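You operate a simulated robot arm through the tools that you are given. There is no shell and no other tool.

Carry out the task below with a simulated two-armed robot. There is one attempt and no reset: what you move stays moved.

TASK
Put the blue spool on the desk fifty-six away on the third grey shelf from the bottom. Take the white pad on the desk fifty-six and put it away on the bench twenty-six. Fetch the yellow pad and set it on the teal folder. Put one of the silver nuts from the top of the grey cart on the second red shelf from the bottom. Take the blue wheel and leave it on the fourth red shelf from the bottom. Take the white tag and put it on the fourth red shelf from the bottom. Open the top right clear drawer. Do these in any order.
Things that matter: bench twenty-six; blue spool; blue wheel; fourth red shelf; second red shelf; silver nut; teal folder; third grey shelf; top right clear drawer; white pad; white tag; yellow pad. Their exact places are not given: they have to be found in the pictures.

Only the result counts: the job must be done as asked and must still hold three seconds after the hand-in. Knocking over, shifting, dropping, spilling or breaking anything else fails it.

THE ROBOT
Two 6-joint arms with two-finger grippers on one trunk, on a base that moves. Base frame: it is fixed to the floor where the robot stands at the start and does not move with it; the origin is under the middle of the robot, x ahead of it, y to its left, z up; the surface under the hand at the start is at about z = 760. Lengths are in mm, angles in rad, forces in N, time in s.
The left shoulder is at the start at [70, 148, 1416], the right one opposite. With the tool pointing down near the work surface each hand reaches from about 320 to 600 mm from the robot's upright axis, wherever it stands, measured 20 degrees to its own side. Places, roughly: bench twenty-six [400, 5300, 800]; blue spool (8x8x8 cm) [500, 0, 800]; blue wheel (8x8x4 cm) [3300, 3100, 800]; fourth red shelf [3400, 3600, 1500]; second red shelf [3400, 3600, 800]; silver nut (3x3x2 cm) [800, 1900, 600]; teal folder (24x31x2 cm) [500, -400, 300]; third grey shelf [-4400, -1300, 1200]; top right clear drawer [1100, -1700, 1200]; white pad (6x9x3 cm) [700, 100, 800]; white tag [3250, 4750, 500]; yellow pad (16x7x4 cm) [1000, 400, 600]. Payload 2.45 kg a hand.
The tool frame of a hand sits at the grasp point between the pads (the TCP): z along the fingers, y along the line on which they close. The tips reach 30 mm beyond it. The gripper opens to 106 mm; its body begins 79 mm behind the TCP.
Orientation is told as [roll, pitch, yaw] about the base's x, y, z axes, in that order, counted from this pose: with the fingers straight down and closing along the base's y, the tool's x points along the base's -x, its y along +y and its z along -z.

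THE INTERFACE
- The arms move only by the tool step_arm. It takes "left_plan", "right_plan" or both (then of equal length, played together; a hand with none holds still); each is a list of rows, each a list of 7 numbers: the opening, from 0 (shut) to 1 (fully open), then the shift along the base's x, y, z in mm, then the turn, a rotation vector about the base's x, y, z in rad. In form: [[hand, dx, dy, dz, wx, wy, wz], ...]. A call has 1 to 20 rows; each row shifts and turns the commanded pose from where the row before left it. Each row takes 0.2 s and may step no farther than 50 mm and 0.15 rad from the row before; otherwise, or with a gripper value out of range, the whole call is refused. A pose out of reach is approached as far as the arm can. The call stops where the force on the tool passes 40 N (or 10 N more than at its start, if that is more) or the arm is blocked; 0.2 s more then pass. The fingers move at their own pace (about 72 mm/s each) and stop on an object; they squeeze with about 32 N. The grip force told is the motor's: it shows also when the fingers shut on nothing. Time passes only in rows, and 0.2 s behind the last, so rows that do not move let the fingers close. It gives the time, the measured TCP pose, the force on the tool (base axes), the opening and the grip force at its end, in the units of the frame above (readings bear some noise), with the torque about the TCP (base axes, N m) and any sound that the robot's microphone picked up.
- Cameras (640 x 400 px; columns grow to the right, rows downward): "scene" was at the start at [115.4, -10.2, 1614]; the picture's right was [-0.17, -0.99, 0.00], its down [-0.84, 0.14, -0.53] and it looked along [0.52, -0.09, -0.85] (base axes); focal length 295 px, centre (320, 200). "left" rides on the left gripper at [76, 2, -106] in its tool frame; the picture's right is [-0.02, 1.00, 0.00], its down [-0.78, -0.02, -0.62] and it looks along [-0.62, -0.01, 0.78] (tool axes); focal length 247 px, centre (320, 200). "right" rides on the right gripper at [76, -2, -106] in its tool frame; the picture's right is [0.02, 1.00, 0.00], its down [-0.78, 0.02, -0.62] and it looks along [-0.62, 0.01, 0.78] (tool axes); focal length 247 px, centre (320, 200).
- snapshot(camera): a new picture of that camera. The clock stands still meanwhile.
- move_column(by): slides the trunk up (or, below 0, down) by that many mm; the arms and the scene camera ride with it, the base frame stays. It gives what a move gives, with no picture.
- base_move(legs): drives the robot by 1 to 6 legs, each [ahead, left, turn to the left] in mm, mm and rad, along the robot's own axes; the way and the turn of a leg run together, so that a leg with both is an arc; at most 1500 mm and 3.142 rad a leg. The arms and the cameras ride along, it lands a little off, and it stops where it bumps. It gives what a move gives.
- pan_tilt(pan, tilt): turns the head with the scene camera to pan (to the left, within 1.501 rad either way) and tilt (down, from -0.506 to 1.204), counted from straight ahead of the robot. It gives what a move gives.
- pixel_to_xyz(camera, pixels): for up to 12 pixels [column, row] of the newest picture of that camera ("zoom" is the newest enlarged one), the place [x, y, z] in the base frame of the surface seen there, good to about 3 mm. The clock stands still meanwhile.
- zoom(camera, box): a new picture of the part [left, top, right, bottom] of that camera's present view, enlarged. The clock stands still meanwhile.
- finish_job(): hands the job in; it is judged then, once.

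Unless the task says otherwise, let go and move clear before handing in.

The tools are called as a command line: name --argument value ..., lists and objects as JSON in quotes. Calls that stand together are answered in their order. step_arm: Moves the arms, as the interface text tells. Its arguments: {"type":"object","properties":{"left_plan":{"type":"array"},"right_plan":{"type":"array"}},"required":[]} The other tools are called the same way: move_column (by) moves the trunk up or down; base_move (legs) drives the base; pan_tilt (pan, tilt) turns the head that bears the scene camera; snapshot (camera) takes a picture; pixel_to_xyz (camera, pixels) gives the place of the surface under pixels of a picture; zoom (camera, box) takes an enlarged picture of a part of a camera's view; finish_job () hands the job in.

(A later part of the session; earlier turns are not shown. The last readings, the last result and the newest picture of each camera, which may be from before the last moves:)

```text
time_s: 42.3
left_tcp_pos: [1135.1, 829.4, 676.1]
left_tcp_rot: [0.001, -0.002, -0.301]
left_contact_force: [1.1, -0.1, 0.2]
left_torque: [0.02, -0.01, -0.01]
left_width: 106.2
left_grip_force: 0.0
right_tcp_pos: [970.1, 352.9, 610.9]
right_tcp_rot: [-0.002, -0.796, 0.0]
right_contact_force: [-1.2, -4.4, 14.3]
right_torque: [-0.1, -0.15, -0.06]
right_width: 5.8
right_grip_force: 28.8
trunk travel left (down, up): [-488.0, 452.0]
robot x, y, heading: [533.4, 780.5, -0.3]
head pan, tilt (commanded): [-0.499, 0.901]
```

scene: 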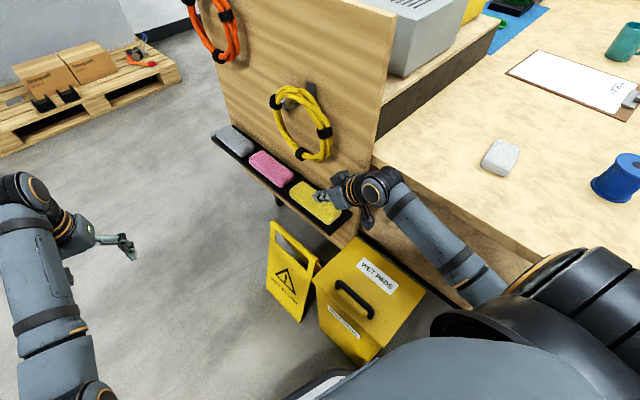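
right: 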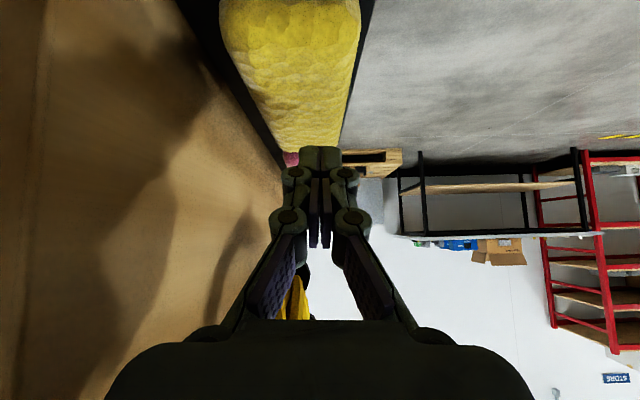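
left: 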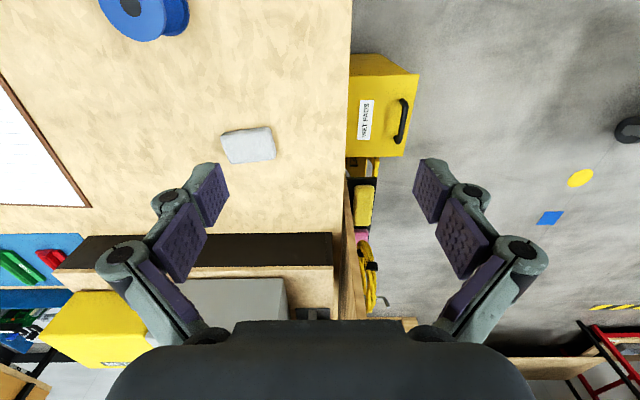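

The tips press with ~14 N on the pad. Now I'll drag outward 25 mm.

step_arm --right_plan '[[0, 0, 5, 0, 0, 0, 0], [0, 0, 5, 0, 0, 0, 0], [0, 0, 5, 0, 0, 0, 0], [0, 0, 5, 0, 0, 0, 0], [0, 0, 5, 0, 0, 0, 0]]'

snapshot --camera "right"

pixel_to_xyz --camera "right" --pixels '[[228, 20], [240, 40], [356, 20], [340, 40], [290, 10], [290, 40]]'

```text
time_s: 43.5
left_tcp_pos: [1132.7, 829.6, 676.0]
left_tcp_rot: [-0.001, -0.004, -0.302]
left_contact_force: [-0.7, 0.5, -0.9]
left_torque: [0.01, -0.03, 0.0]
left_width: 105.7
left_grip_force: 0.1
right_tcp_pos: [970.1, 379.3, 610.5]
right_tcp_rot: [-0.003, -0.799, 0.001]
right_contact_force: [-0.6, -14.3, 33.5]
right_torque: [-0.38, -0.36, -0.21]
right_width: 5.7
right_grip_force: 28.6
trunk travel left (down, up): [-488.0, 452.0]
robot x, y, heading: [537.1, 780.1, -0.302]
head pan, tilt (commanded): [-0.499, 0.901]
```

```text
taken
```

right: 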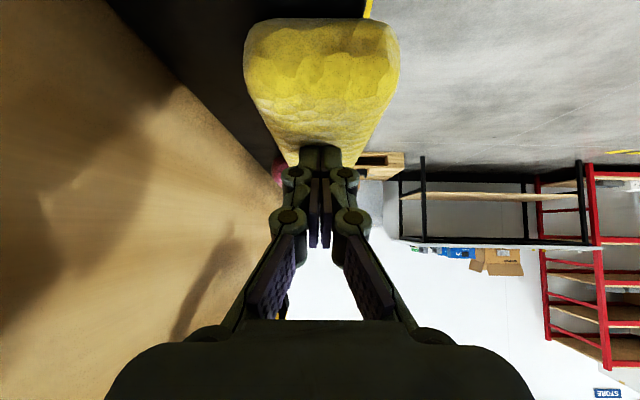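

```text
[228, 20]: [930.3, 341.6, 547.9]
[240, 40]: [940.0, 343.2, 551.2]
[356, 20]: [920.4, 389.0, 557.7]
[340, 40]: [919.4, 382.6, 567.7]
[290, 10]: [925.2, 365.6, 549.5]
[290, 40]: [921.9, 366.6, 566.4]
```

The pad followed the drag: its inner edge is now at y≈344, about 48 mm from the panel. I'll lift off and re-measure.

step_arm --right_plan '[[0, 0, 0, 8, 0, 0, 0], [0, 0, 0, 15, 0, 0, 0], [0.5, 0, 0, 15, 0, 0, 0], [0.8, -8, 0, 8, 0, 0, 0], [0.8, -10, 0, 0, 0, 0, 0], [0.8, 0, 0, 0, 0, 0, 0]]'

snapshot --camera "right"

pixel_to_xyz --camera "right" --pixels '[[240, 30], [250, 60], [270, 90], [310, 60], [370, 30], [365, 60], [360, 90], [310, 120], [345, 130], [290, 130], [310, 20]]'

```text
time_s: 44.9
left_tcp_pos: [1135.2, 828.2, 673.2]
left_tcp_rot: [0.0, 0.0, -0.302]
left_contact_force: [0.1, -0.5, -0.8]
left_torque: [0.01, 0.05, -0.01]
left_width: 106.4
left_grip_force: 0.0
right_tcp_pos: [950.5, 379.2, 653.0]
right_tcp_rot: [0.003, -0.788, -0.004]
right_contact_force: [0.7, 0.1, 0.0]
right_torque: [0.01, 0.0, -0.03]
right_width: 84.8
right_grip_force: 0.1
trunk travel left (down, up): [-488.0, 452.0]
robot x, y, heading: [536.5, 779.3, -0.304]
head pan, tilt (commanded): [-0.499, 0.901]
```

```text
taken
```

right: 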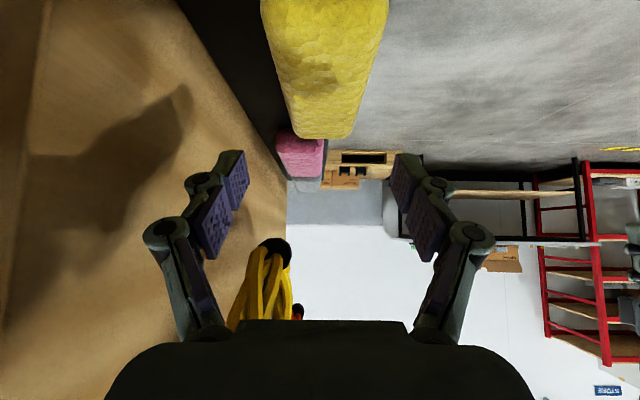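

```text
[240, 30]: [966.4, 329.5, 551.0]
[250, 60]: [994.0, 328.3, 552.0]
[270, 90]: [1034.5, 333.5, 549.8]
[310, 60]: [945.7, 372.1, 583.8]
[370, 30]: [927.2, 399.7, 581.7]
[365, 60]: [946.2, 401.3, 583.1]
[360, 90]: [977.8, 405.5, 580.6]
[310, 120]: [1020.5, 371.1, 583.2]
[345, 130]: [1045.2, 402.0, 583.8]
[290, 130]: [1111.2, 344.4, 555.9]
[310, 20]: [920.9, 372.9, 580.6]
```

The pad now spans y≈345–409 (centre ≈377) and the opened fingers (85 mm) straddle it at y=379. I'll descend and then close.

step_arm --right_plan '[[0.8, 5, -1, -20, 0, 0, 0], [0.8, 5, -1, -20, 0, 0, 0], [0.8, 5, 0, -18, 0, 0, 0], [0.8, 5, 0, -18, 0, 0, 0]]'

snapshot --camera "right"

zoom --camera "scene" --box '[240, 120, 400, 260]'

```text
time_s: 45.9
left_tcp_pos: [1135.0, 829.0, 674.0]
left_tcp_rot: [0.001, -0.001, -0.301]
left_contact_force: [-0.7, 0.2, -0.4]
left_torque: [-0.03, 0.03, -0.05]
left_width: 106.1
left_grip_force: 0.1
right_tcp_pos: [970.8, 378.2, 577.1]
right_tcp_rot: [0.002, -0.79, -0.004]
right_contact_force: [0.8, 1.2, -0.2]
right_torque: [-0.01, -0.01, 0.02]
right_width: 84.7
right_grip_force: 0.1
trunk travel left (down, up): [-488.0, 452.0]
robot x, y, heading: [535.5, 780.4, -0.303]
head pan, tilt (commanded): [-0.499, 0.901]
```

```text
taken
```

right: 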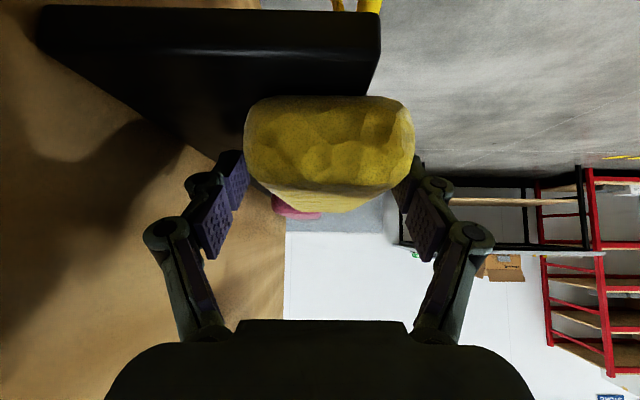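

```text
2.86 times, centred on (320, 190) of scene
```

zoom: 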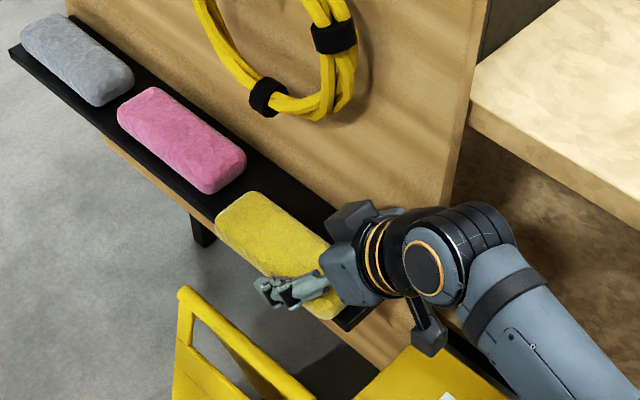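

The pad sits between the fingers (col 245–412). Closing now.

step_arm --right_plan '[[0.5, 0, 0, 0, 0, 0, 0], [0.2, 0, 0, 0, 0, 0, 0], [0.2, 0, 0, 0, 0, 0, 0], [0, 0, 0, 0, 0, 0, 0], [0, 0, 0, 0, 0, 0, 0]]'

snapshot --camera "right"

```text
time_s: 47.1
left_tcp_pos: [1135.8, 829.1, 673.6]
left_tcp_rot: [0.002, 0.001, -0.302]
left_contact_force: [0.9, -0.2, 1.0]
left_torque: [0.03, 0.02, -0.03]
left_width: 106.3
left_grip_force: 0.0
right_tcp_pos: [970.6, 378.0, 576.7]
right_tcp_rot: [0.002, -0.788, -0.003]
right_contact_force: [0.8, 0.1, 0.6]
right_torque: [-0.05, -0.07, 0.03]
right_width: 61.0
right_grip_force: 32.3
trunk travel left (down, up): [-488.0, 452.0]
robot x, y, heading: [532.6, 780.1, -0.302]
head pan, tilt (commanded): [-0.499, 0.901]
```

```text
taken
```

right: 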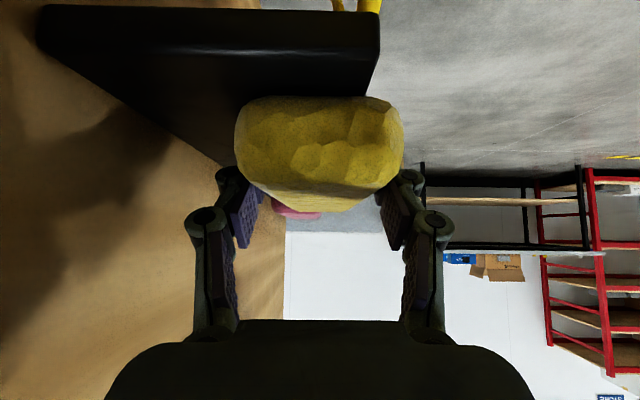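

The grip holds at 61 mm with 32 N. I'll lift slightly, then draw it outward clear of the cable.

step_arm --right_plan '[[0, 0, 0, 10, 0, 0, 0], [0, 0, 0, 15, 0, 0, 0], [0, 0, 30, 10, 0, 0, 0], [0, 0, 40, 0, 0, 0, 0], [0, -5, 40, 10, 0, 0, 0], [0, -5, 20, 20, 0, 0, 0]]'

snapshot --camera "right"

snapshot --camera "scene"

```text
time_s: 48.5
left_tcp_pos: [1135.9, 828.6, 674.1]
left_tcp_rot: [0.0, 0.002, -0.302]
left_contact_force: [0.8, 0.2, 0.1]
left_torque: [0.01, -0.01, -0.01]
left_width: 106.0
left_grip_force: 0.0
right_tcp_pos: [958.1, 493.9, 642.1]
right_tcp_rot: [-0.074, -0.782, 0.063]
right_contact_force: [0.4, 0.0, -0.4]
right_torque: [0.02, -0.01, 0.01]
right_width: 61.4
right_grip_force: 31.6
trunk travel left (down, up): [-488.0, 452.0]
robot x, y, heading: [535.1, 777.4, -0.301]
head pan, tilt (commanded): [-0.499, 0.901]
```

```text
taken
```

right: 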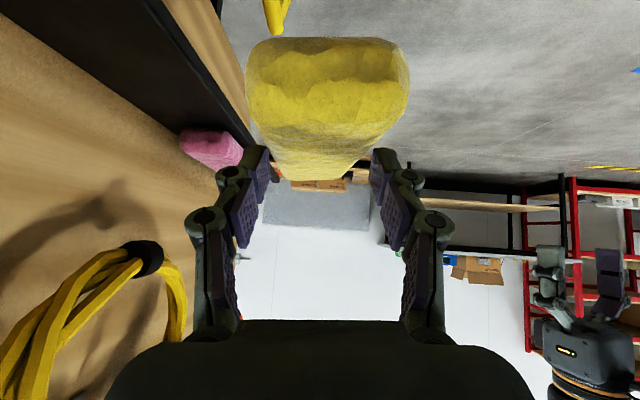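

```text
taken
```

scene: 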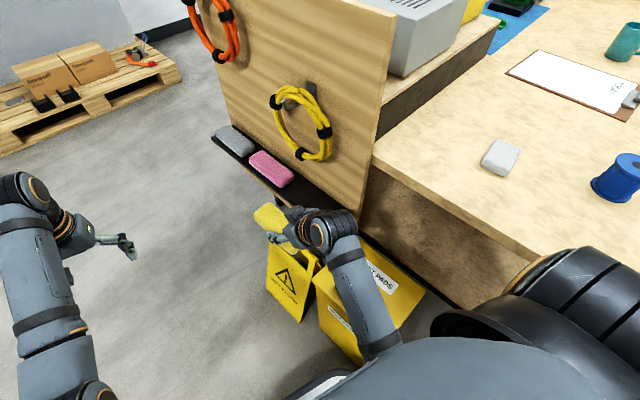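

The pad is held. I'll raise and tuck the left hand so it will pass above the desk later, then drive round to the front of the desk.

step_arm --left_plan '[[0, -20, 6, 48, 0, 0, 0], [0, -20, 6, 48, 0, 0, 0], [0, -20, 6, 48, 0, 0, 0], [0, -20, 6, 48, 0, 0, 0], [0, -15, 5, 48, 0, 0, 0], [0, 0, 0, 48, 0, 0, 0], [0, 0, 0, 48, 0, 0, 0], [0, 0, 0, 48, 0, 0, 0], [0, 0, 0, 48, 0, 0, 0], [0, 0, 0, 48, 0, 0, 0]]'

base_move --legs '[[0, 0, 0.302]]'

```text
refused: row 1 steps farther than a row can; nothing moved
```

```text
time_s: 49.9
left_tcp_pos: [1093.5, 1006.0, 673.5]
left_tcp_rot: [0.001, 0.0, 0.002]
left_contact_force: [-0.4, 0.1, -0.5]
left_torque: [-0.02, -0.02, 0.0]
left_width: 106.0
left_grip_force: 0.1
right_tcp_pos: [1023.1, 633.9, 638.5]
right_tcp_rot: [-0.068, -0.777, 0.362]
right_contact_force: [0.6, 0.3, -0.9]
right_torque: [0.0, 0.01, -0.04]
right_width: 61.2
right_grip_force: 31.8
trunk travel left (down, up): [-488.0, 452.0]
robot x, y, heading: [532.0, 783.0, -0.005]
head pan, tilt (commanded): [-0.499, 0.901]
```

The row step was too long, but the base turned to heading ≈0. I'll redo the left-hand lift with shorter steps and turn the right hand back in line with x.

step_arm --left_plan '[[0, -20, 0, 44, 0, 0, 0], [0, -20, 0, 44, 0, 0, 0], [0, -20, 0, 44, 0, 0, 0], [0, -20, 0, 44, 0, 0, 0], [0, -20, 0, 44, 0, 0, 0], [0, 0, 0, 48, 0, 0, 0], [0, 0, 0, 48, 0, 0, 0], [0, 0, 0, 48, 0, 0, 0], [0, 0, 0, 48, 0, 0, 0], [0, 0, 0, 48, 0, 0, 0]]' --right_plan '[[0, 0, 0, 0, 0, 0, -0.1], [0, 0, 0, 0, 0, 0, -0.1], [0, 0, 0, 0, 0, 0, -0.1], [0, 0, 0, 0, 0, 0, 0], [0, 0, 0, 0, 0, 0, 0], [0, 0, 0, 0, 0, 0, 0], [0, 0, 0, 0, 0, 0, 0], [0, 0, 0, 0, 0, 0, 0], [0, 0, 0, 0, 0, 0, 0], [0, 0, 0, 0, 0, 0, 0]]'

snapshot --camera "scene"

```text
time_s: 50.5
left_tcp_pos: [1107.7, 1006.6, 686.3]
left_tcp_rot: [0.001, 0.0, 0.001]
left_contact_force: [0.8, -0.4, -0.4]
left_torque: [-0.02, -0.02, 0.02]
left_width: 21.4
left_grip_force: 2.9
left hand out of reach, approached as far as the arm can: row 1, 2, 3
right_tcp_pos: [1026.3, 583.9, 636.6]
right_tcp_rot: [-0.328, -0.735, 0.406]
right_contact_force: [-0.3, -0.5, -0.5]
right_torque: [-0.01, -0.03, -0.02]
right_width: 61.4
right_grip_force: 32.6
right hand out of reach, approached as far as the arm can: row 3
trunk travel left (down, up): [-488.0, 452.0]
robot x, y, heading: [535.6, 781.9, 0.002]
head pan, tilt (commanded): [-0.499, 0.901]
stopped in row 3 (right hand): the arm was blocked; the commanded pose is now the measured one
```

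```text
taken
```

scene: 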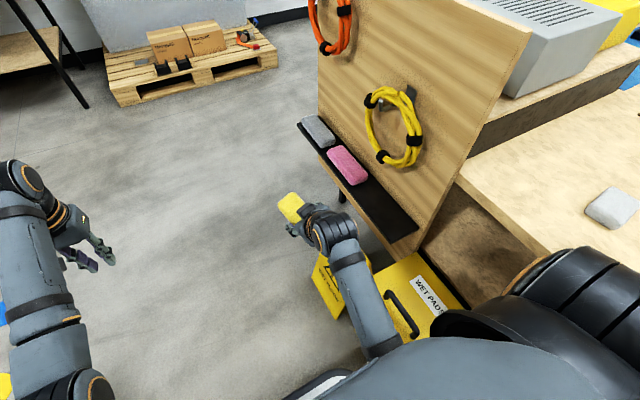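

The right arm ran into its inner limit while turning (hand rolled ~0.3 about its own axis). I'll extend it forward for more room and correct the roll.

step_arm --right_plan '[[0, 40, 0, 0, 0, 0, 0], [0, 40, 0, 0, 0, 0, 0], [0, 10, -5, 0, 0.053, 0, -0.052], [0, 10, -5, 0, 0.053, 0, -0.052], [0, 0, 0, 0, 0.053, 0, -0.052], [0, 0, 0, 0, 0.053, 0, -0.052]]'

snapshot --camera "scene"

```text
time_s: 51.9
left_tcp_pos: [1107.9, 1006.7, 687.1]
left_tcp_rot: [0.0, 0.0, 0.001]
left_contact_force: [-0.3, 1.1, -0.4]
left_torque: [0.01, 0.0, 0.0]
left_width: 0.0
left_grip_force: 28.7
right_tcp_pos: [1126.0, 573.0, 639.3]
right_tcp_rot: [-0.036, -0.78, -0.009]
right_contact_force: [0.0, 0.9, -1.2]
right_torque: [0.0, 0.02, 0.0]
right_width: 61.3
right_grip_force: 31.7
trunk travel left (down, up): [-488.0, 452.0]
robot x, y, heading: [534.0, 784.2, 0.002]
head pan, tilt (commanded): [-0.499, 0.901]
```

```text
taken
```

scene: 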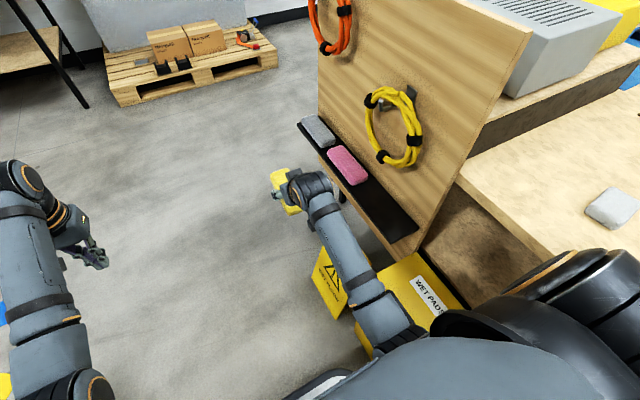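

Right hand is squared at rel. (592,−211) holding the pad. I'll drive back and strafe to in front of the folder.

base_move --legs '[[-1050, 0, 0], [0, -963, 0]]'

step_arm --left_plan '[[0, -9, 46, 0, 0, 0, 0.095], [0, -14, 45, 0, 0, 0, 0.095], [0, -18, 43, 0, 0, 0, 0.095], [0, -22, 41, 0, 0, 0, 0.095], [0, -26, 39, 0, 0, 0, 0.095], [0, -29, 36, 0, 0, 0, 0.095], [0, -32, 33, 0, 0, 0, 0.095], [0, -35, 30, 0, 0, 0, 0.095], [0, -38, 27, 0, 0, 0, 0.095], [0, -40, 23, 0, 0, 0, 0.095], [0, -42, 19, 0, 0, 0, 0.095], [0, -43, 15, 0, 0, 0, 0.095]]'

pan_tilt --pan -0.3 --tilt 0.8

snapshot --camera "scene"

```text
time_s: 62.0
left_tcp_pos: [49.6, 47.5, 686.0]
left_tcp_rot: [-0.001, 0.0, 0.004]
left_contact_force: [-0.2, -0.2, 0.4]
left_torque: [0.0, 0.02, -0.04]
left_width: 0.1
left_grip_force: 28.7
right_tcp_pos: [68.2, -386.7, 637.5]
right_tcp_rot: [-0.035, -0.781, -0.003]
right_contact_force: [-0.2, -0.1, -0.7]
right_torque: [0.01, 0.01, 0.04]
right_width: 61.4
right_grip_force: 32.4
trunk travel left (down, up): [-488.0, 452.0]
robot x, y, heading: [-523.2, -181.6, 0.007]
head pan, tilt (commanded): [-0.499, 0.901]
```

```text
time_s: 64.6
left_tcp_pos: [-154.5, 276.6, 601.8]
left_tcp_rot: [0.0, 0.003, 1.055]
left_contact_force: [0.2, -0.1, -0.5]
left_torque: [0.0, -0.01, 0.0]
left_width: 0.3
left_grip_force: 29.1
left hand out of reach, approached as far as the arm can: row 1, 8, 9, 10, 11, 12
right_tcp_pos: [68.5, -384.6, 639.1]
right_tcp_rot: [-0.039, -0.781, -0.003]
right_contact_force: [-0.3, 0.3, 0.8]
right_torque: [-0.03, 0.03, -0.03]
right_width: 60.9
right_grip_force: 32.0
trunk travel left (down, up): [-488.0, 452.0]
robot x, y, heading: [-524.0, -180.9, 0.004]
head pan, tilt (commanded): [-0.499, 0.901]
```

```text
time_s: 65.3
left_tcp_pos: [-154.1, 277.4, 602.3]
left_tcp_rot: [0.002, 0.003, 1.055]
left_contact_force: [0.1, 0.4, -0.8]
left_torque: [-0.01, 0.01, 0.05]
left_width: 0.2
left_grip_force: 28.4
right_tcp_pos: [67.8, -385.4, 638.4]
right_tcp_rot: [-0.037, -0.78, -0.003]
right_contact_force: [0.2, -0.3, -1.1]
right_torque: [-0.04, 0.03, -0.01]
right_width: 61.0
right_grip_force: 32.2
trunk travel left (down, up): [-488.0, 452.0]
robot x, y, heading: [-523.1, -180.1, 0.002]
head pan, tilt (commanded): [-0.3, 0.799]
```

```text
taken
```

scene: 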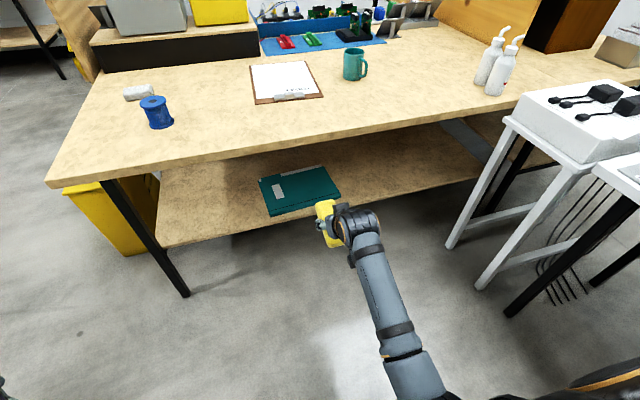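

The folder is fully visible at (300,190). I'll measure its corners and the desk's underside.

zoom --camera "scene" --box '[240, 130, 400, 260]'

pixel_to_xyz --camera "zoom" --pixels '[[85, 195], [330, 140], [375, 215], [120, 290], [250, 200], [60, 335], [400, 85], [100, 60], [160, 180], [335, 195]]'

```text
3.08 times, centred on (320, 195) of scene
```

zoom: 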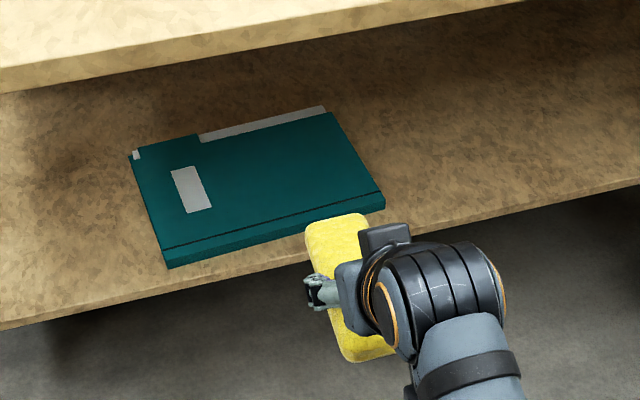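

```text
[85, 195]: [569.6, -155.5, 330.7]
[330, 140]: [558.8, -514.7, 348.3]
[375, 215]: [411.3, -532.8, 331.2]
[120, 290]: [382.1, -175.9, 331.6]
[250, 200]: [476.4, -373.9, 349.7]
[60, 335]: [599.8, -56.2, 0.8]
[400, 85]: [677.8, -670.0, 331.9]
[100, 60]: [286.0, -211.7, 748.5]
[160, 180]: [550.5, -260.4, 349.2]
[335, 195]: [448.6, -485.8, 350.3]
```

Folder spans about x 418–615, y −235…−540, top z=350; desk edge at x≈286. I'll lower the trunk, extend the right arm, and check before sliding under the desk.

move_column --by -218

step_arm --right_plan '[[0, 35, 0, 0, 0.013, 0, 0.017], [0, 35, 0, 0, 0.013, 0, 0.017], [0, 30, 0, 0, 0, 0, 0]]'

snapshot --camera "right"

snapshot --camera "scene"

```text
time_s: 67.6
left_tcp_pos: [-155.0, 277.3, 385.9]
left_tcp_rot: [0.001, 0.002, 1.054]
left_contact_force: [0.4, -0.8, -0.5]
left_torque: [-0.04, -0.02, 0.0]
left_width: 0.0
left_grip_force: 28.6
right_tcp_pos: [67.7, -385.6, 420.9]
right_tcp_rot: [-0.037, -0.781, -0.004]
right_contact_force: [0.6, -0.4, -0.2]
right_torque: [0.02, 0.05, 0.02]
right_width: 61.2
right_grip_force: 31.2
trunk travel left (down, up): [-270.0, 670.0]
robot x, y, heading: [-517.8, -183.1, 0.008]
head pan, tilt (commanded): [-0.3, 0.799]
```

```text
time_s: 68.4
left_tcp_pos: [-153.0, 276.7, 383.6]
left_tcp_rot: [0.002, 0.001, 1.053]
left_contact_force: [0.6, -0.8, 0.2]
left_torque: [0.03, -0.04, 0.0]
left_width: 0.0
left_grip_force: 29.2
right_tcp_pos: [169.1, -385.9, 423.0]
right_tcp_rot: [0.0, -0.778, 0.005]
right_contact_force: [0.0, 0.6, -0.3]
right_torque: [0.04, -0.02, -0.01]
right_width: 61.2
right_grip_force: 32.2
trunk travel left (down, up): [-270.0, 670.0]
robot x, y, heading: [-526.6, -178.6, 0.006]
head pan, tilt (commanded): [-0.3, 0.799]
```

```text
taken
```

right: 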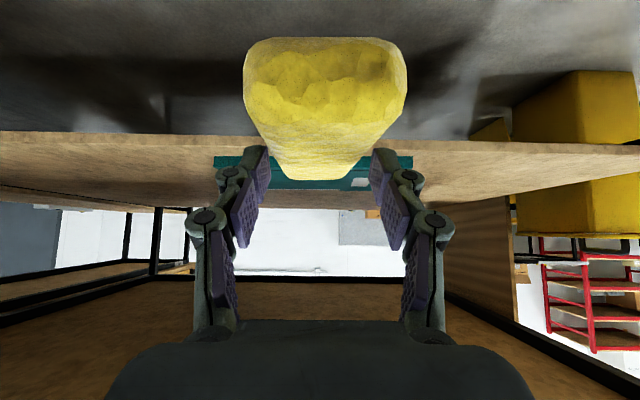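

```text
taken
```

scene: 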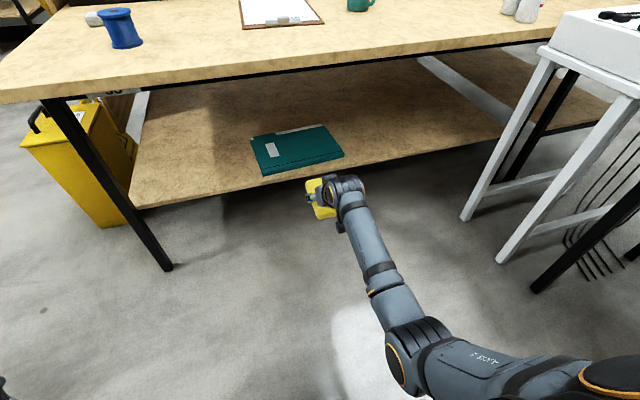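

Everything is aligned: the folder is straight ahead of the pad at (300,170) in the right camera. I'll drive forward 326 mm to slide the pad over the folder.

base_move --legs '[[326, 0, 0]]'

snapshot --camera "scene"

snapshot --camera "right"

```text
time_s: 70.6
left_tcp_pos: [171.6, 280.9, 384.1]
left_tcp_rot: [0.0, 0.002, 1.059]
left_contact_force: [0.7, -0.9, 0.3]
left_torque: [-0.02, -0.02, -0.05]
left_width: 0.0
left_grip_force: 28.7
right_tcp_pos: [496.4, -380.9, 420.5]
right_tcp_rot: [-0.003, -0.779, 0.011]
right_contact_force: [0.5, 0.5, -0.2]
right_torque: [0.01, 0.02, 0.03]
right_width: 60.9
right_grip_force: 31.8
trunk travel left (down, up): [-270.0, 670.0]
robot x, y, heading: [-197.1, -182.7, 0.008]
head pan, tilt (commanded): [-0.3, 0.799]
```

```text
taken
```

scene: 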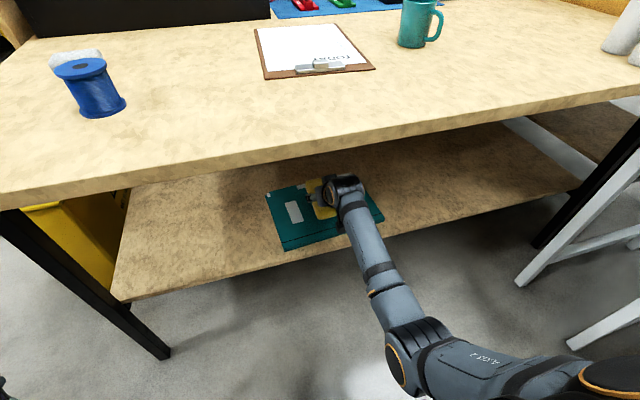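

```text
taken
```

right: 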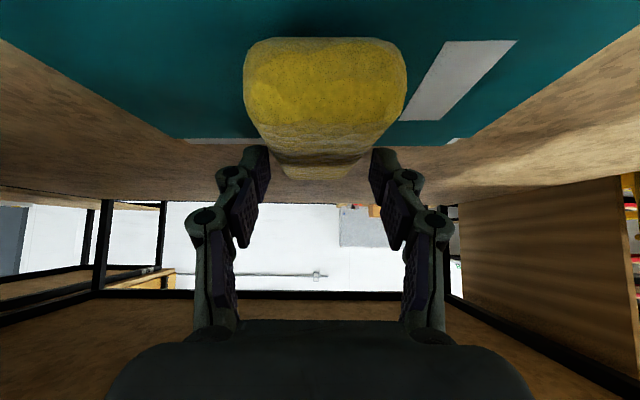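

The pad hovers over the folder. I'll lower it gently to contact.

step_arm --right_plan '[[0, 0, 0, -15, 0, 0, 0], [0, 0, 0, -14, 0, 0, 0], [0, 0, 0, -6, 0, 0, 0], [0, 0, 0, -3, 0, 0, 0]]'

snapshot --camera "right"

```text
time_s: 71.7
left_tcp_pos: [171.1, 279.8, 385.1]
left_tcp_rot: [-0.003, 0.001, 1.06]
left_contact_force: [-0.5, 0.2, 0.1]
left_torque: [0.04, -0.03, 0.04]
left_width: 0.1
left_grip_force: 28.2
right_tcp_pos: [502.4, -382.5, 397.1]
right_tcp_rot: [0.0, -0.81, 0.012]
right_contact_force: [6.3, -0.6, 12.9]
right_torque: [-0.05, 0.22, -0.05]
right_width: 61.0
right_grip_force: 31.6
trunk travel left (down, up): [-270.0, 670.0]
robot x, y, heading: [-193.7, -181.2, 0.005]
head pan, tilt (commanded): [-0.3, 0.799]
stopped in row 4 (right hand): the force on the tool passed its limit at 40 N (the readings are from after the stop); the commanded pose is now the measured one
```

```text
taken
```

right: 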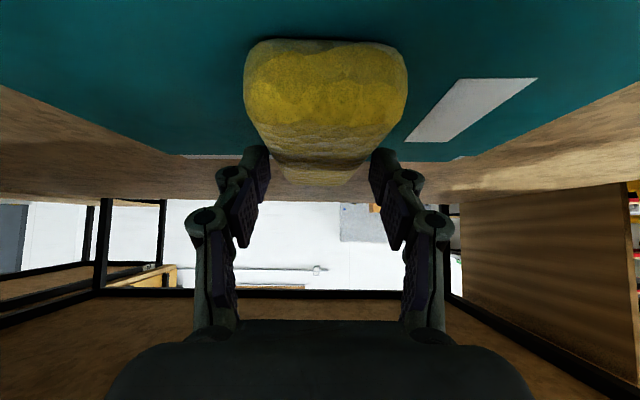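

Contact came at TCP z≈397, higher than expected (378), so something may be touching elsewhere. I'll inspect closely.

zoom --camera "scene" --box '[250, 150, 410, 280]'

pixel_to_xyz --camera "right" --pixels '[[325, 45], [325, 70], [260, 60], [395, 60], [325, 120], [325, 30], [420, 100], [325, 42]]'

```text
3.08 times, centred on (330, 215) of scene
```

zoom: 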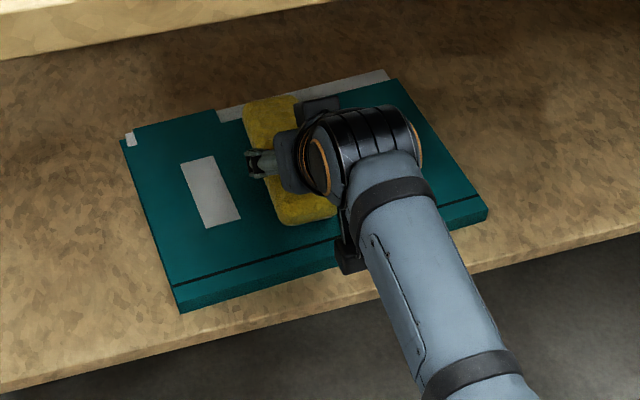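

```text
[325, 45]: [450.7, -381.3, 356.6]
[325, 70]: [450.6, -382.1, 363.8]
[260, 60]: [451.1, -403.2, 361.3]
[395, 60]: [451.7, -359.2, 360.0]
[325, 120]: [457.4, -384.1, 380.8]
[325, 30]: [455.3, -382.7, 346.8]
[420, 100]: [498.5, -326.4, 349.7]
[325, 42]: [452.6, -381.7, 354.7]
```

The pad's near end is at z≈352, i.e. touching the folder; the pad may be pitched. I'll check the heights along its top.

pixel_to_xyz --camera "right" --pixels '[[325, 130], [325, 140], [325, 150], [325, 160], [325, 170], [325, 180]]'

pixel_to_xyz --camera "zoom" --pixels '[[265, 105], [270, 120], [265, 140], [305, 205], [300, 215], [255, 165], [290, 190], [440, 190]]'

```text
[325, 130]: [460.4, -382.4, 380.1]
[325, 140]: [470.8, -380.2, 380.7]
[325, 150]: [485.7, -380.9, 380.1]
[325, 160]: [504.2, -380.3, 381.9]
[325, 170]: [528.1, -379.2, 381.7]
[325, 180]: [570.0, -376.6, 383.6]
```

```text
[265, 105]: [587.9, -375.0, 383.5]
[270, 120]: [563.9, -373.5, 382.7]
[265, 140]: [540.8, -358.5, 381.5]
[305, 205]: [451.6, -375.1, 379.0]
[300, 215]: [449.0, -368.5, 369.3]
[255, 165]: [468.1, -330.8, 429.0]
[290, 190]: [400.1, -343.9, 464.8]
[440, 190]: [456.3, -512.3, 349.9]
```

The pad's top is level at z≈382, so it is already resting on the folder. I'll relieve the load, open, and lift clear.

step_arm --right_plan '[[0, 0, 0, 2, 0, 0, 0], [0.3, 0, 0, 0, 0, 0, 0], [0.8, 0, 0, 0, 0, 0, 0], [0.8, 0, 0, 0, 0, 0, 0], [0.8, -3, 0, 10, 0, 0, 0], [0.8, -10, 0, 20, 0, 0, 0], [0.8, -20, 0, 20, 0, 0, 0]]'

snapshot --camera "right"

snapshot --camera "scene"

```text
time_s: 73.2
left_tcp_pos: [172.1, 279.7, 384.9]
left_tcp_rot: [0.002, 0.001, 1.06]
left_contact_force: [-0.3, 0.1, -0.2]
left_torque: [0.01, 0.03, 0.0]
left_width: 0.0
left_grip_force: 28.7
right_tcp_pos: [470.6, -382.0, 444.4]
right_tcp_rot: [-0.002, -0.798, 0.009]
right_contact_force: [0.8, 0.1, 0.3]
right_torque: [0.01, 0.01, 0.01]
right_width: 85.0
right_grip_force: 0.0
trunk travel left (down, up): [-270.0, 670.0]
robot x, y, heading: [-196.8, -176.3, 0.006]
head pan, tilt (commanded): [-0.3, 0.799]
```

```text
taken
```

right: 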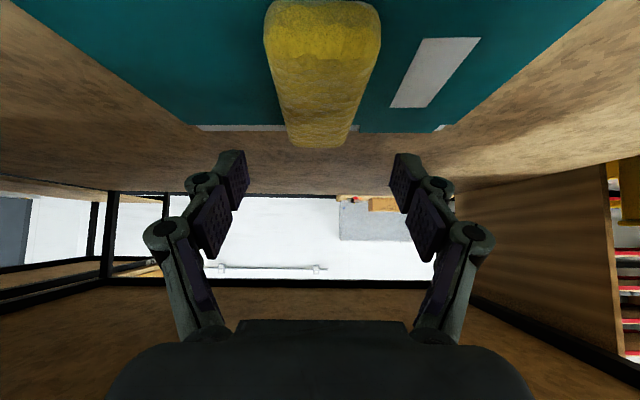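

```text
taken
```

scene: 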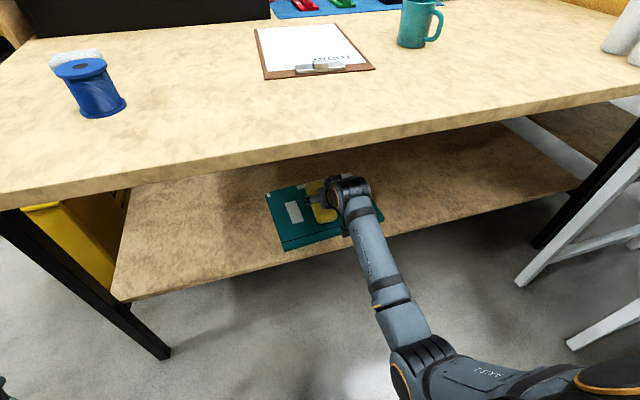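

The yellow pad rests on the folder and the hand is free. I'll back the base out from under the desk and check the result.

base_move --legs '[[-350, 0, 0]]'

zoom --camera "scene" --box '[200, 100, 400, 260]'

```text
time_s: 75.5
left_tcp_pos: [-186.3, 278.8, 384.8]
left_tcp_rot: [0.0, 0.002, 1.062]
left_contact_force: [0.1, 0.7, -0.1]
left_torque: [0.02, 0.01, 0.0]
left_width: 0.2
left_grip_force: 28.6
right_tcp_pos: [113.5, -382.3, 444.6]
right_tcp_rot: [-0.003, -0.797, 0.015]
right_contact_force: [0.3, -0.5, 0.3]
right_torque: [-0.01, 0.01, 0.03]
right_width: 85.0
right_grip_force: 0.1
trunk travel left (down, up): [-270.0, 670.0]
robot x, y, heading: [-553.1, -184.1, 0.008]
head pan, tilt (commanded): [-0.3, 0.799]
```

```text
2.50 times, centred on (300, 180) of scene
```

zoom: 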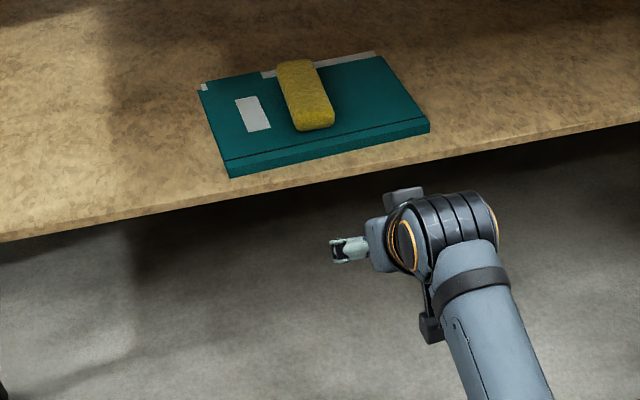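

The yellow pad sits well on the folder. Now I'll raise the trunk, bring the arms to normal poses, and turn to look at the grey shelves behind.

move_column --by 400

move_column --by 218

step_arm --right_plan '[[1, -20, 0, 0, 0, 0.13, 0], [1, -20, 0, 0, 0, 0.13, 0], [1, -10, 0, 0, 0, 0.13, 0], [1, -10, 0, 0, 0, 0.13, 0], [1, 0, 0, 0, 0, 0.13, 0], [1, 0, 0, 0, 0, 0.14, 0]]'

pan_tilt --pan -1.2 --tilt 0.6

snapshot --camera "scene"

pixel_to_xyz --camera "scene" --pixels '[[100, 300], [300, 300], [500, 300], [200, 200], [400, 200], [600, 200]]'

```text
time_s: 79.4
left_tcp_pos: [-187.6, 278.3, 784.1]
left_tcp_rot: [0.002, 0.002, 1.062]
left_contact_force: [0.9, -0.3, -0.1]
left_torque: [0.0, -0.02, -0.03]
left_width: 0.0
left_grip_force: 28.6
right_tcp_pos: [113.8, -383.0, 843.8]
right_tcp_rot: [-0.003, -0.797, 0.014]
right_contact_force: [1.5, -0.3, -0.4]
right_torque: [-0.01, 0.02, 0.01]
right_width: 85.0
right_grip_force: 0.2
trunk travel left (down, up): [-670.0, 270.0]
robot x, y, heading: [-554.3, -183.5, 0.009]
head pan, tilt (commanded): [-0.3, 0.799]
```

```text
time_s: 81.7
left_tcp_pos: [-186.6, 278.3, 1001.6]
left_tcp_rot: [0.002, 0.001, 1.064]
left_contact_force: [0.5, -0.6, 0.1]
left_torque: [0.01, 0.0, 0.0]
left_width: 0.3
left_grip_force: 28.8
right_tcp_pos: [114.7, -381.2, 1062.0]
right_tcp_rot: [-0.002, -0.796, 0.015]
right_contact_force: [-0.4, -0.3, -0.2]
right_torque: [-0.02, 0.0, -0.01]
right_width: 84.8
right_grip_force: 0.1
trunk travel left (down, up): [-888.0, 52.0]
robot x, y, heading: [-549.3, -186.2, 0.014]
head pan, tilt (commanded): [-0.3, 0.799]
```

```text
time_s: 83.1
left_tcp_pos: [-185.7, 278.5, 1002.3]
left_tcp_rot: [0.001, 0.001, 1.063]
left_contact_force: [0.7, 0.8, -0.7]
left_torque: [0.01, 0.01, -0.04]
left_width: 0.1
left_grip_force: 28.4
right_tcp_pos: [54.0, -381.9, 1059.8]
right_tcp_rot: [0.008, -0.005, 0.009]
right_contact_force: [-0.3, 0.2, -0.4]
right_torque: [-0.02, 0.02, -0.03]
right_width: 106.1
right_grip_force: 0.1
trunk travel left (down, up): [-888.0, 52.0]
robot x, y, heading: [-552.6, -185.0, 0.011]
head pan, tilt (commanded): [-0.3, 0.799]
```

```text
time_s: 84.3
left_tcp_pos: [-186.6, 277.9, 1001.4]
left_tcp_rot: [0.002, 0.003, 1.062]
left_contact_force: [0.2, -0.7, -1.5]
left_torque: [-0.03, -0.02, -0.04]
left_width: 0.3
left_grip_force: 28.5
right_tcp_pos: [53.6, -381.5, 1060.7]
right_tcp_rot: [0.008, -0.01, 0.011]
right_contact_force: [-0.8, 0.1, -0.1]
right_torque: [0.02, 0.03, 0.0]
right_width: 105.8
right_grip_force: 0.0
trunk travel left (down, up): [-888.0, 52.0]
robot x, y, heading: [-549.7, -182.6, 0.013]
head pan, tilt (commanded): [-1.201, 0.6]
```

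```text
taken
```

scene: 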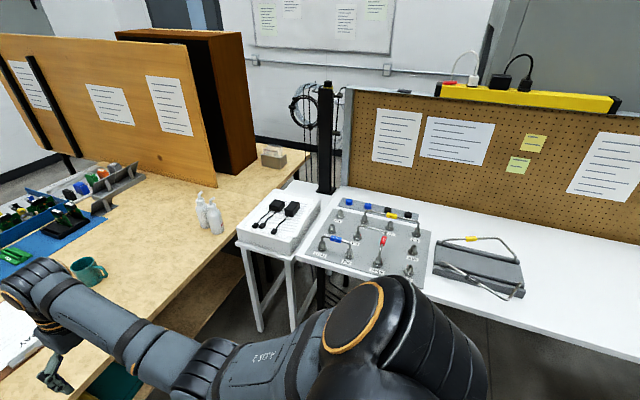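

```text
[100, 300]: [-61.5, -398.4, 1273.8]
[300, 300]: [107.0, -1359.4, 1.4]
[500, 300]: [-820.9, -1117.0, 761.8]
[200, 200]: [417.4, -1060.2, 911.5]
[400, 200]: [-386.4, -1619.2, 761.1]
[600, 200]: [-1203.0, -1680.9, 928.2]
```

The white table's edge is beyond y≈−1000, leaving enough room to turn. I'll rotate left and look at the grey shelves behind.

base_move --legs '[[0, 0, 1.75]]'

pan_tilt --pan 1.45 --tilt 0.25

snapshot --camera "scene"

```text
time_s: 89.0
left_tcp_pos: [-1081.4, 76.7, 1002.2]
left_tcp_rot: [0.001, 0.001, 2.848]
left_contact_force: [1.0, -0.2, 0.3]
left_torque: [0.01, 0.03, -0.01]
left_width: 0.2
left_grip_force: 28.5
right_tcp_pos: [-487.9, 452.3, 1060.9]
right_tcp_rot: [0.008, -0.006, 1.796]
right_contact_force: [0.4, 0.0, 0.7]
right_torque: [-0.04, 0.01, -0.02]
right_width: 106.1
right_grip_force: 0.1
trunk travel left (down, up): [-888.0, 52.0]
robot x, y, heading: [-554.7, -182.1, 1.798]
head pan, tilt (commanded): [-1.201, 0.6]
```

```text
time_s: 91.4
left_tcp_pos: [-1081.3, 76.8, 1003.0]
left_tcp_rot: [0.003, 0.0, 2.848]
left_contact_force: [0.2, -0.5, 0.2]
left_torque: [0.0, 0.02, -0.01]
left_width: 0.2
left_grip_force: 28.7
right_tcp_pos: [-486.9, 452.2, 1061.1]
right_tcp_rot: [0.008, -0.007, 1.794]
right_contact_force: [-0.3, -0.3, -0.2]
right_torque: [0.0, 0.02, 0.03]
right_width: 105.9
right_grip_force: 0.0
trunk travel left (down, up): [-888.0, 52.0]
robot x, y, heading: [-553.2, -184.2, 1.803]
head pan, tilt (commanded): [1.45, 0.25]
```

```text
taken
```

scene: 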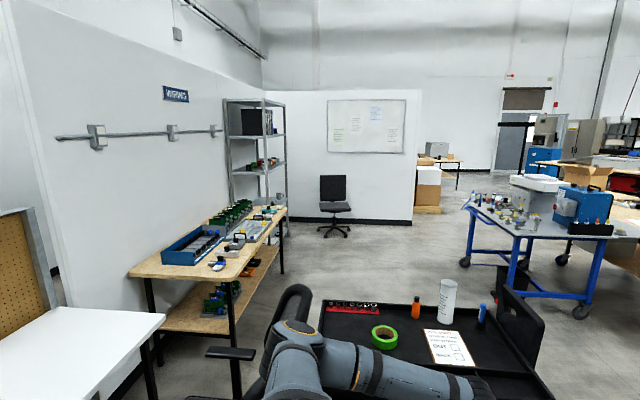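

There is a black trolley close behind (430,340), and the grey shelves stand at (255,150). I'll measure these.

pixel_to_xyz --camera "scene" --pixels '[[330, 345], [500, 340], [450, 300], [540, 360], [290, 300], [235, 355], [350, 305], [520, 300], [255, 110], [255, 140], [250, 170], [230, 250]]'

pan_tilt --pan 1.45 --tilt 0.8

snapshot --camera "scene"

```text
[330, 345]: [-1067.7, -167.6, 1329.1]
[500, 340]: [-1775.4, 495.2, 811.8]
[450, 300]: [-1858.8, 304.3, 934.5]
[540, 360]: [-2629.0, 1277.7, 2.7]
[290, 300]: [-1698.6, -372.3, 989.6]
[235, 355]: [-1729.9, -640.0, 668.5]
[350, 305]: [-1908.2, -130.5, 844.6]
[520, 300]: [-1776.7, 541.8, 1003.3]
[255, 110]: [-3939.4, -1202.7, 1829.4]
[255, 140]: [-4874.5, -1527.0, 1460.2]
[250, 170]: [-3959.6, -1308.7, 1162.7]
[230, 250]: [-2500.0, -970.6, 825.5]
```

```text
time_s: 92.3
left_tcp_pos: [-1081.9, 76.9, 1002.6]
left_tcp_rot: [0.002, 0.001, 2.848]
left_contact_force: [-0.5, -0.9, 0.6]
left_torque: [-0.02, -0.04, 0.03]
left_width: 0.0
left_grip_force: 28.4
right_tcp_pos: [-487.6, 452.2, 1061.7]
right_tcp_rot: [0.007, -0.009, 1.797]
right_contact_force: [0.2, 0.3, 1.1]
right_torque: [-0.02, 0.02, 0.0]
right_width: 106.1
right_grip_force: 0.0
trunk travel left (down, up): [-888.0, 52.0]
robot x, y, heading: [-552.4, -188.0, 1.797]
head pan, tilt (commanded): [1.45, 0.799]
```

```text
taken
```

scene: 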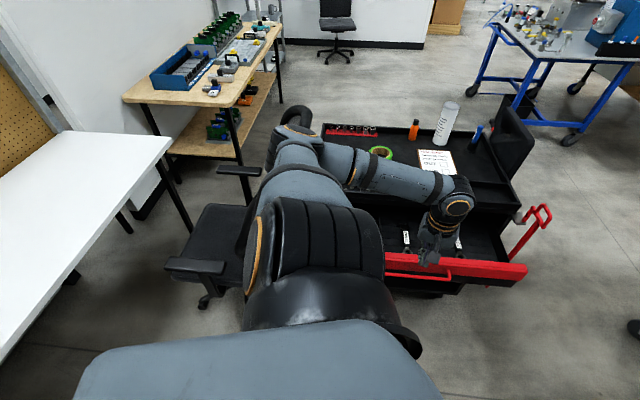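

A tool trolley with an open red drawer and a chair are nearby, so I'll route around them via y≈1000. Let me zoom on the grey shelf unit to understand its levels.

pan_tilt --pan 1.45 --tilt 0.15

zoom --camera "scene" --box '[200, 100, 320, 290]'

pixel_to_xyz --camera "zoom" --pixels '[[330, 95], [330, 160], [320, 220], [330, 265], [345, 290], [370, 130], [370, 200], [290, 140], [345, 40]]'

```text
time_s: 93.4
left_tcp_pos: [-1081.2, 77.4, 1002.2]
left_tcp_rot: [0.001, 0.002, 2.848]
left_contact_force: [0.5, 0.5, 0.3]
left_torque: [0.03, -0.02, 0.04]
left_width: 0.0
left_grip_force: 28.4
right_tcp_pos: [-487.5, 452.3, 1061.6]
right_tcp_rot: [0.01, -0.007, 1.794]
right_contact_force: [0.1, 0.1, -0.5]
right_torque: [0.0, -0.03, 0.02]
right_width: 106.1
right_grip_force: 0.1
trunk travel left (down, up): [-888.0, 52.0]
robot x, y, heading: [-553.8, -182.0, 1.799]
head pan, tilt (commanded): [1.45, 0.15]
```

```text
2.11 times, centred on (260, 195) of scene
```

zoom: 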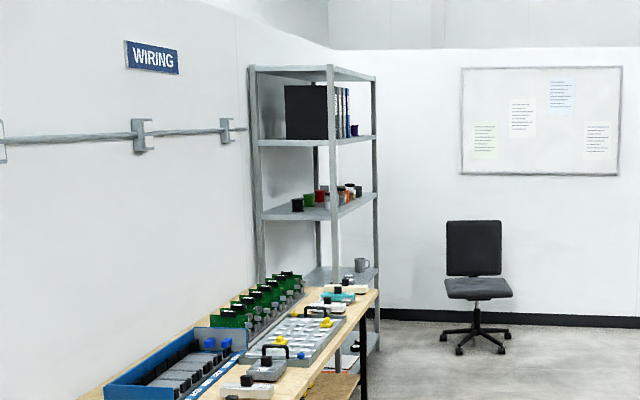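

```text
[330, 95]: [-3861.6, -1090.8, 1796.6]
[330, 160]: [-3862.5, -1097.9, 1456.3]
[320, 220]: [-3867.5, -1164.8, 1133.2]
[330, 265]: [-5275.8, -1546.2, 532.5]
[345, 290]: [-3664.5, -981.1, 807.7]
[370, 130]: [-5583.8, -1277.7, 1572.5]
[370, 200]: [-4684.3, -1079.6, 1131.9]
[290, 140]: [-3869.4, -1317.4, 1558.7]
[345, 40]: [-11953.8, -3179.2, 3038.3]
```

The third grey board (with pots) is at z≈1135 with ~400 mm above it, front edge y≈−1090. Now I'll return to the desk for the spool: turn back to heading 0 and shift in front of it.

base_move --legs '[[0, 0, -1.8], [0, 410, 0]]'

step_arm --right_plan '[[1, 10, 0, 0, 0, -0.13, 0], [1, 10, 0, 0, 0, -0.13, 0], [1, 10, 0, 0, 0, -0.13, 0], [1, 10, 0, 0, 0, -0.13, 0], [1, 10, 0, 0, 0, -0.13, 0], [1, 10, 0, 0, 0, -0.135, 0]]'

pan_tilt --pan 0.0 --tilt 0.7

snapshot --camera "scene"

```text
time_s: 100.2
left_tcp_pos: [-174.9, 675.6, 1003.1]
left_tcp_rot: [0.001, 0.0, 1.048]
left_contact_force: [1.0, -0.3, -0.3]
left_torque: [0.03, -0.02, -0.03]
left_width: 0.1
left_grip_force: 28.9
right_tcp_pos: [53.2, 10.8, 1060.9]
right_tcp_rot: [0.009, -0.007, -0.008]
right_contact_force: [0.3, -0.4, 0.2]
right_torque: [-0.04, -0.01, -0.04]
right_width: 106.0
right_grip_force: 0.1
trunk travel left (down, up): [-888.0, 52.0]
robot x, y, heading: [-550.8, 223.2, -0.007]
head pan, tilt (commanded): [1.45, 0.15]
```

```text
time_s: 101.6
left_tcp_pos: [-174.7, 677.3, 1002.7]
left_tcp_rot: [-0.001, 0.002, 1.046]
left_contact_force: [0.9, 0.4, 0.5]
left_torque: [0.01, -0.05, -0.02]
left_width: 0.2
left_grip_force: 28.1
right_tcp_pos: [113.6, 12.4, 1062.5]
right_tcp_rot: [0.018, -0.797, -0.012]
right_contact_force: [0.2, 0.2, -0.7]
right_torque: [0.0, 0.02, -0.01]
right_width: 106.2
right_grip_force: 0.1
trunk travel left (down, up): [-888.0, 52.0]
robot x, y, heading: [-547.8, 223.0, -0.006]
head pan, tilt (commanded): [1.45, 0.15]
```

```text
time_s: 103.2
left_tcp_pos: [-175.7, 677.7, 1002.9]
left_tcp_rot: [0.002, 0.0, 1.045]
left_contact_force: [-0.7, -0.7, 0.3]
left_torque: [0.01, -0.03, 0.01]
left_width: 0.1
left_grip_force: 29.0
right_tcp_pos: [112.6, 12.1, 1061.1]
right_tcp_rot: [0.016, -0.793, -0.014]
right_contact_force: [-0.5, -0.2, 0.0]
right_torque: [0.0, -0.03, 0.01]
right_width: 106.1
right_grip_force: 0.1
trunk travel left (down, up): [-888.0, 52.0]
robot x, y, heading: [-549.1, 222.9, -0.006]
head pan, tilt (commanded): [0.0, 0.7]
```

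```text
taken
```

scene: 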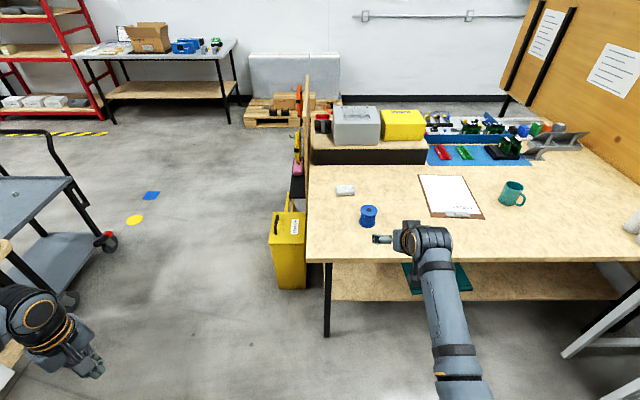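

The robot is lined up; the spool is at (368,216). I'll measure the spool and white pad more exactly.

zoom --camera "scene" --box '[320, 170, 400, 240]'

pixel_to_xyz --camera "zoom" --pixels '[[325, 225], [390, 225], [360, 210], [360, 245], [360, 275], [360, 325], [120, 110], [165, 100], [215, 105], [215, 85], [125, 95], [335, 290]]'

```text
5.71 times, centred on (360, 205) of scene
```

zoom: 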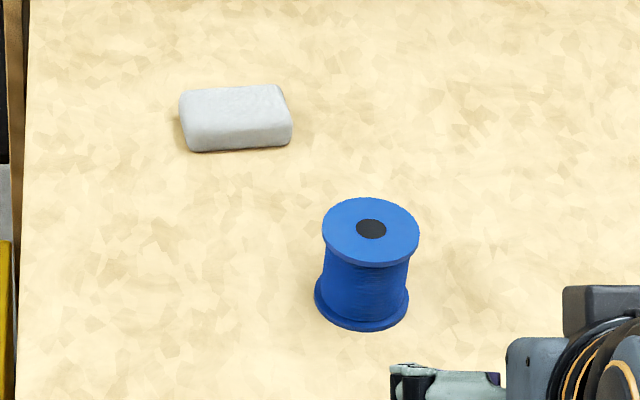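

```text
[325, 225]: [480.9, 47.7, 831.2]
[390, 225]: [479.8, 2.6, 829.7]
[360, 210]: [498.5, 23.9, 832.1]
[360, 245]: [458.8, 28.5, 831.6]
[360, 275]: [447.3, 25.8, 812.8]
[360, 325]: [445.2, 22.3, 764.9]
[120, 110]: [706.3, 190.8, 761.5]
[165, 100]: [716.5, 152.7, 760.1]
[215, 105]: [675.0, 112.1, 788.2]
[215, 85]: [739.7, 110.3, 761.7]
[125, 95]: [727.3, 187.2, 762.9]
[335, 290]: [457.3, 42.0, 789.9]
```

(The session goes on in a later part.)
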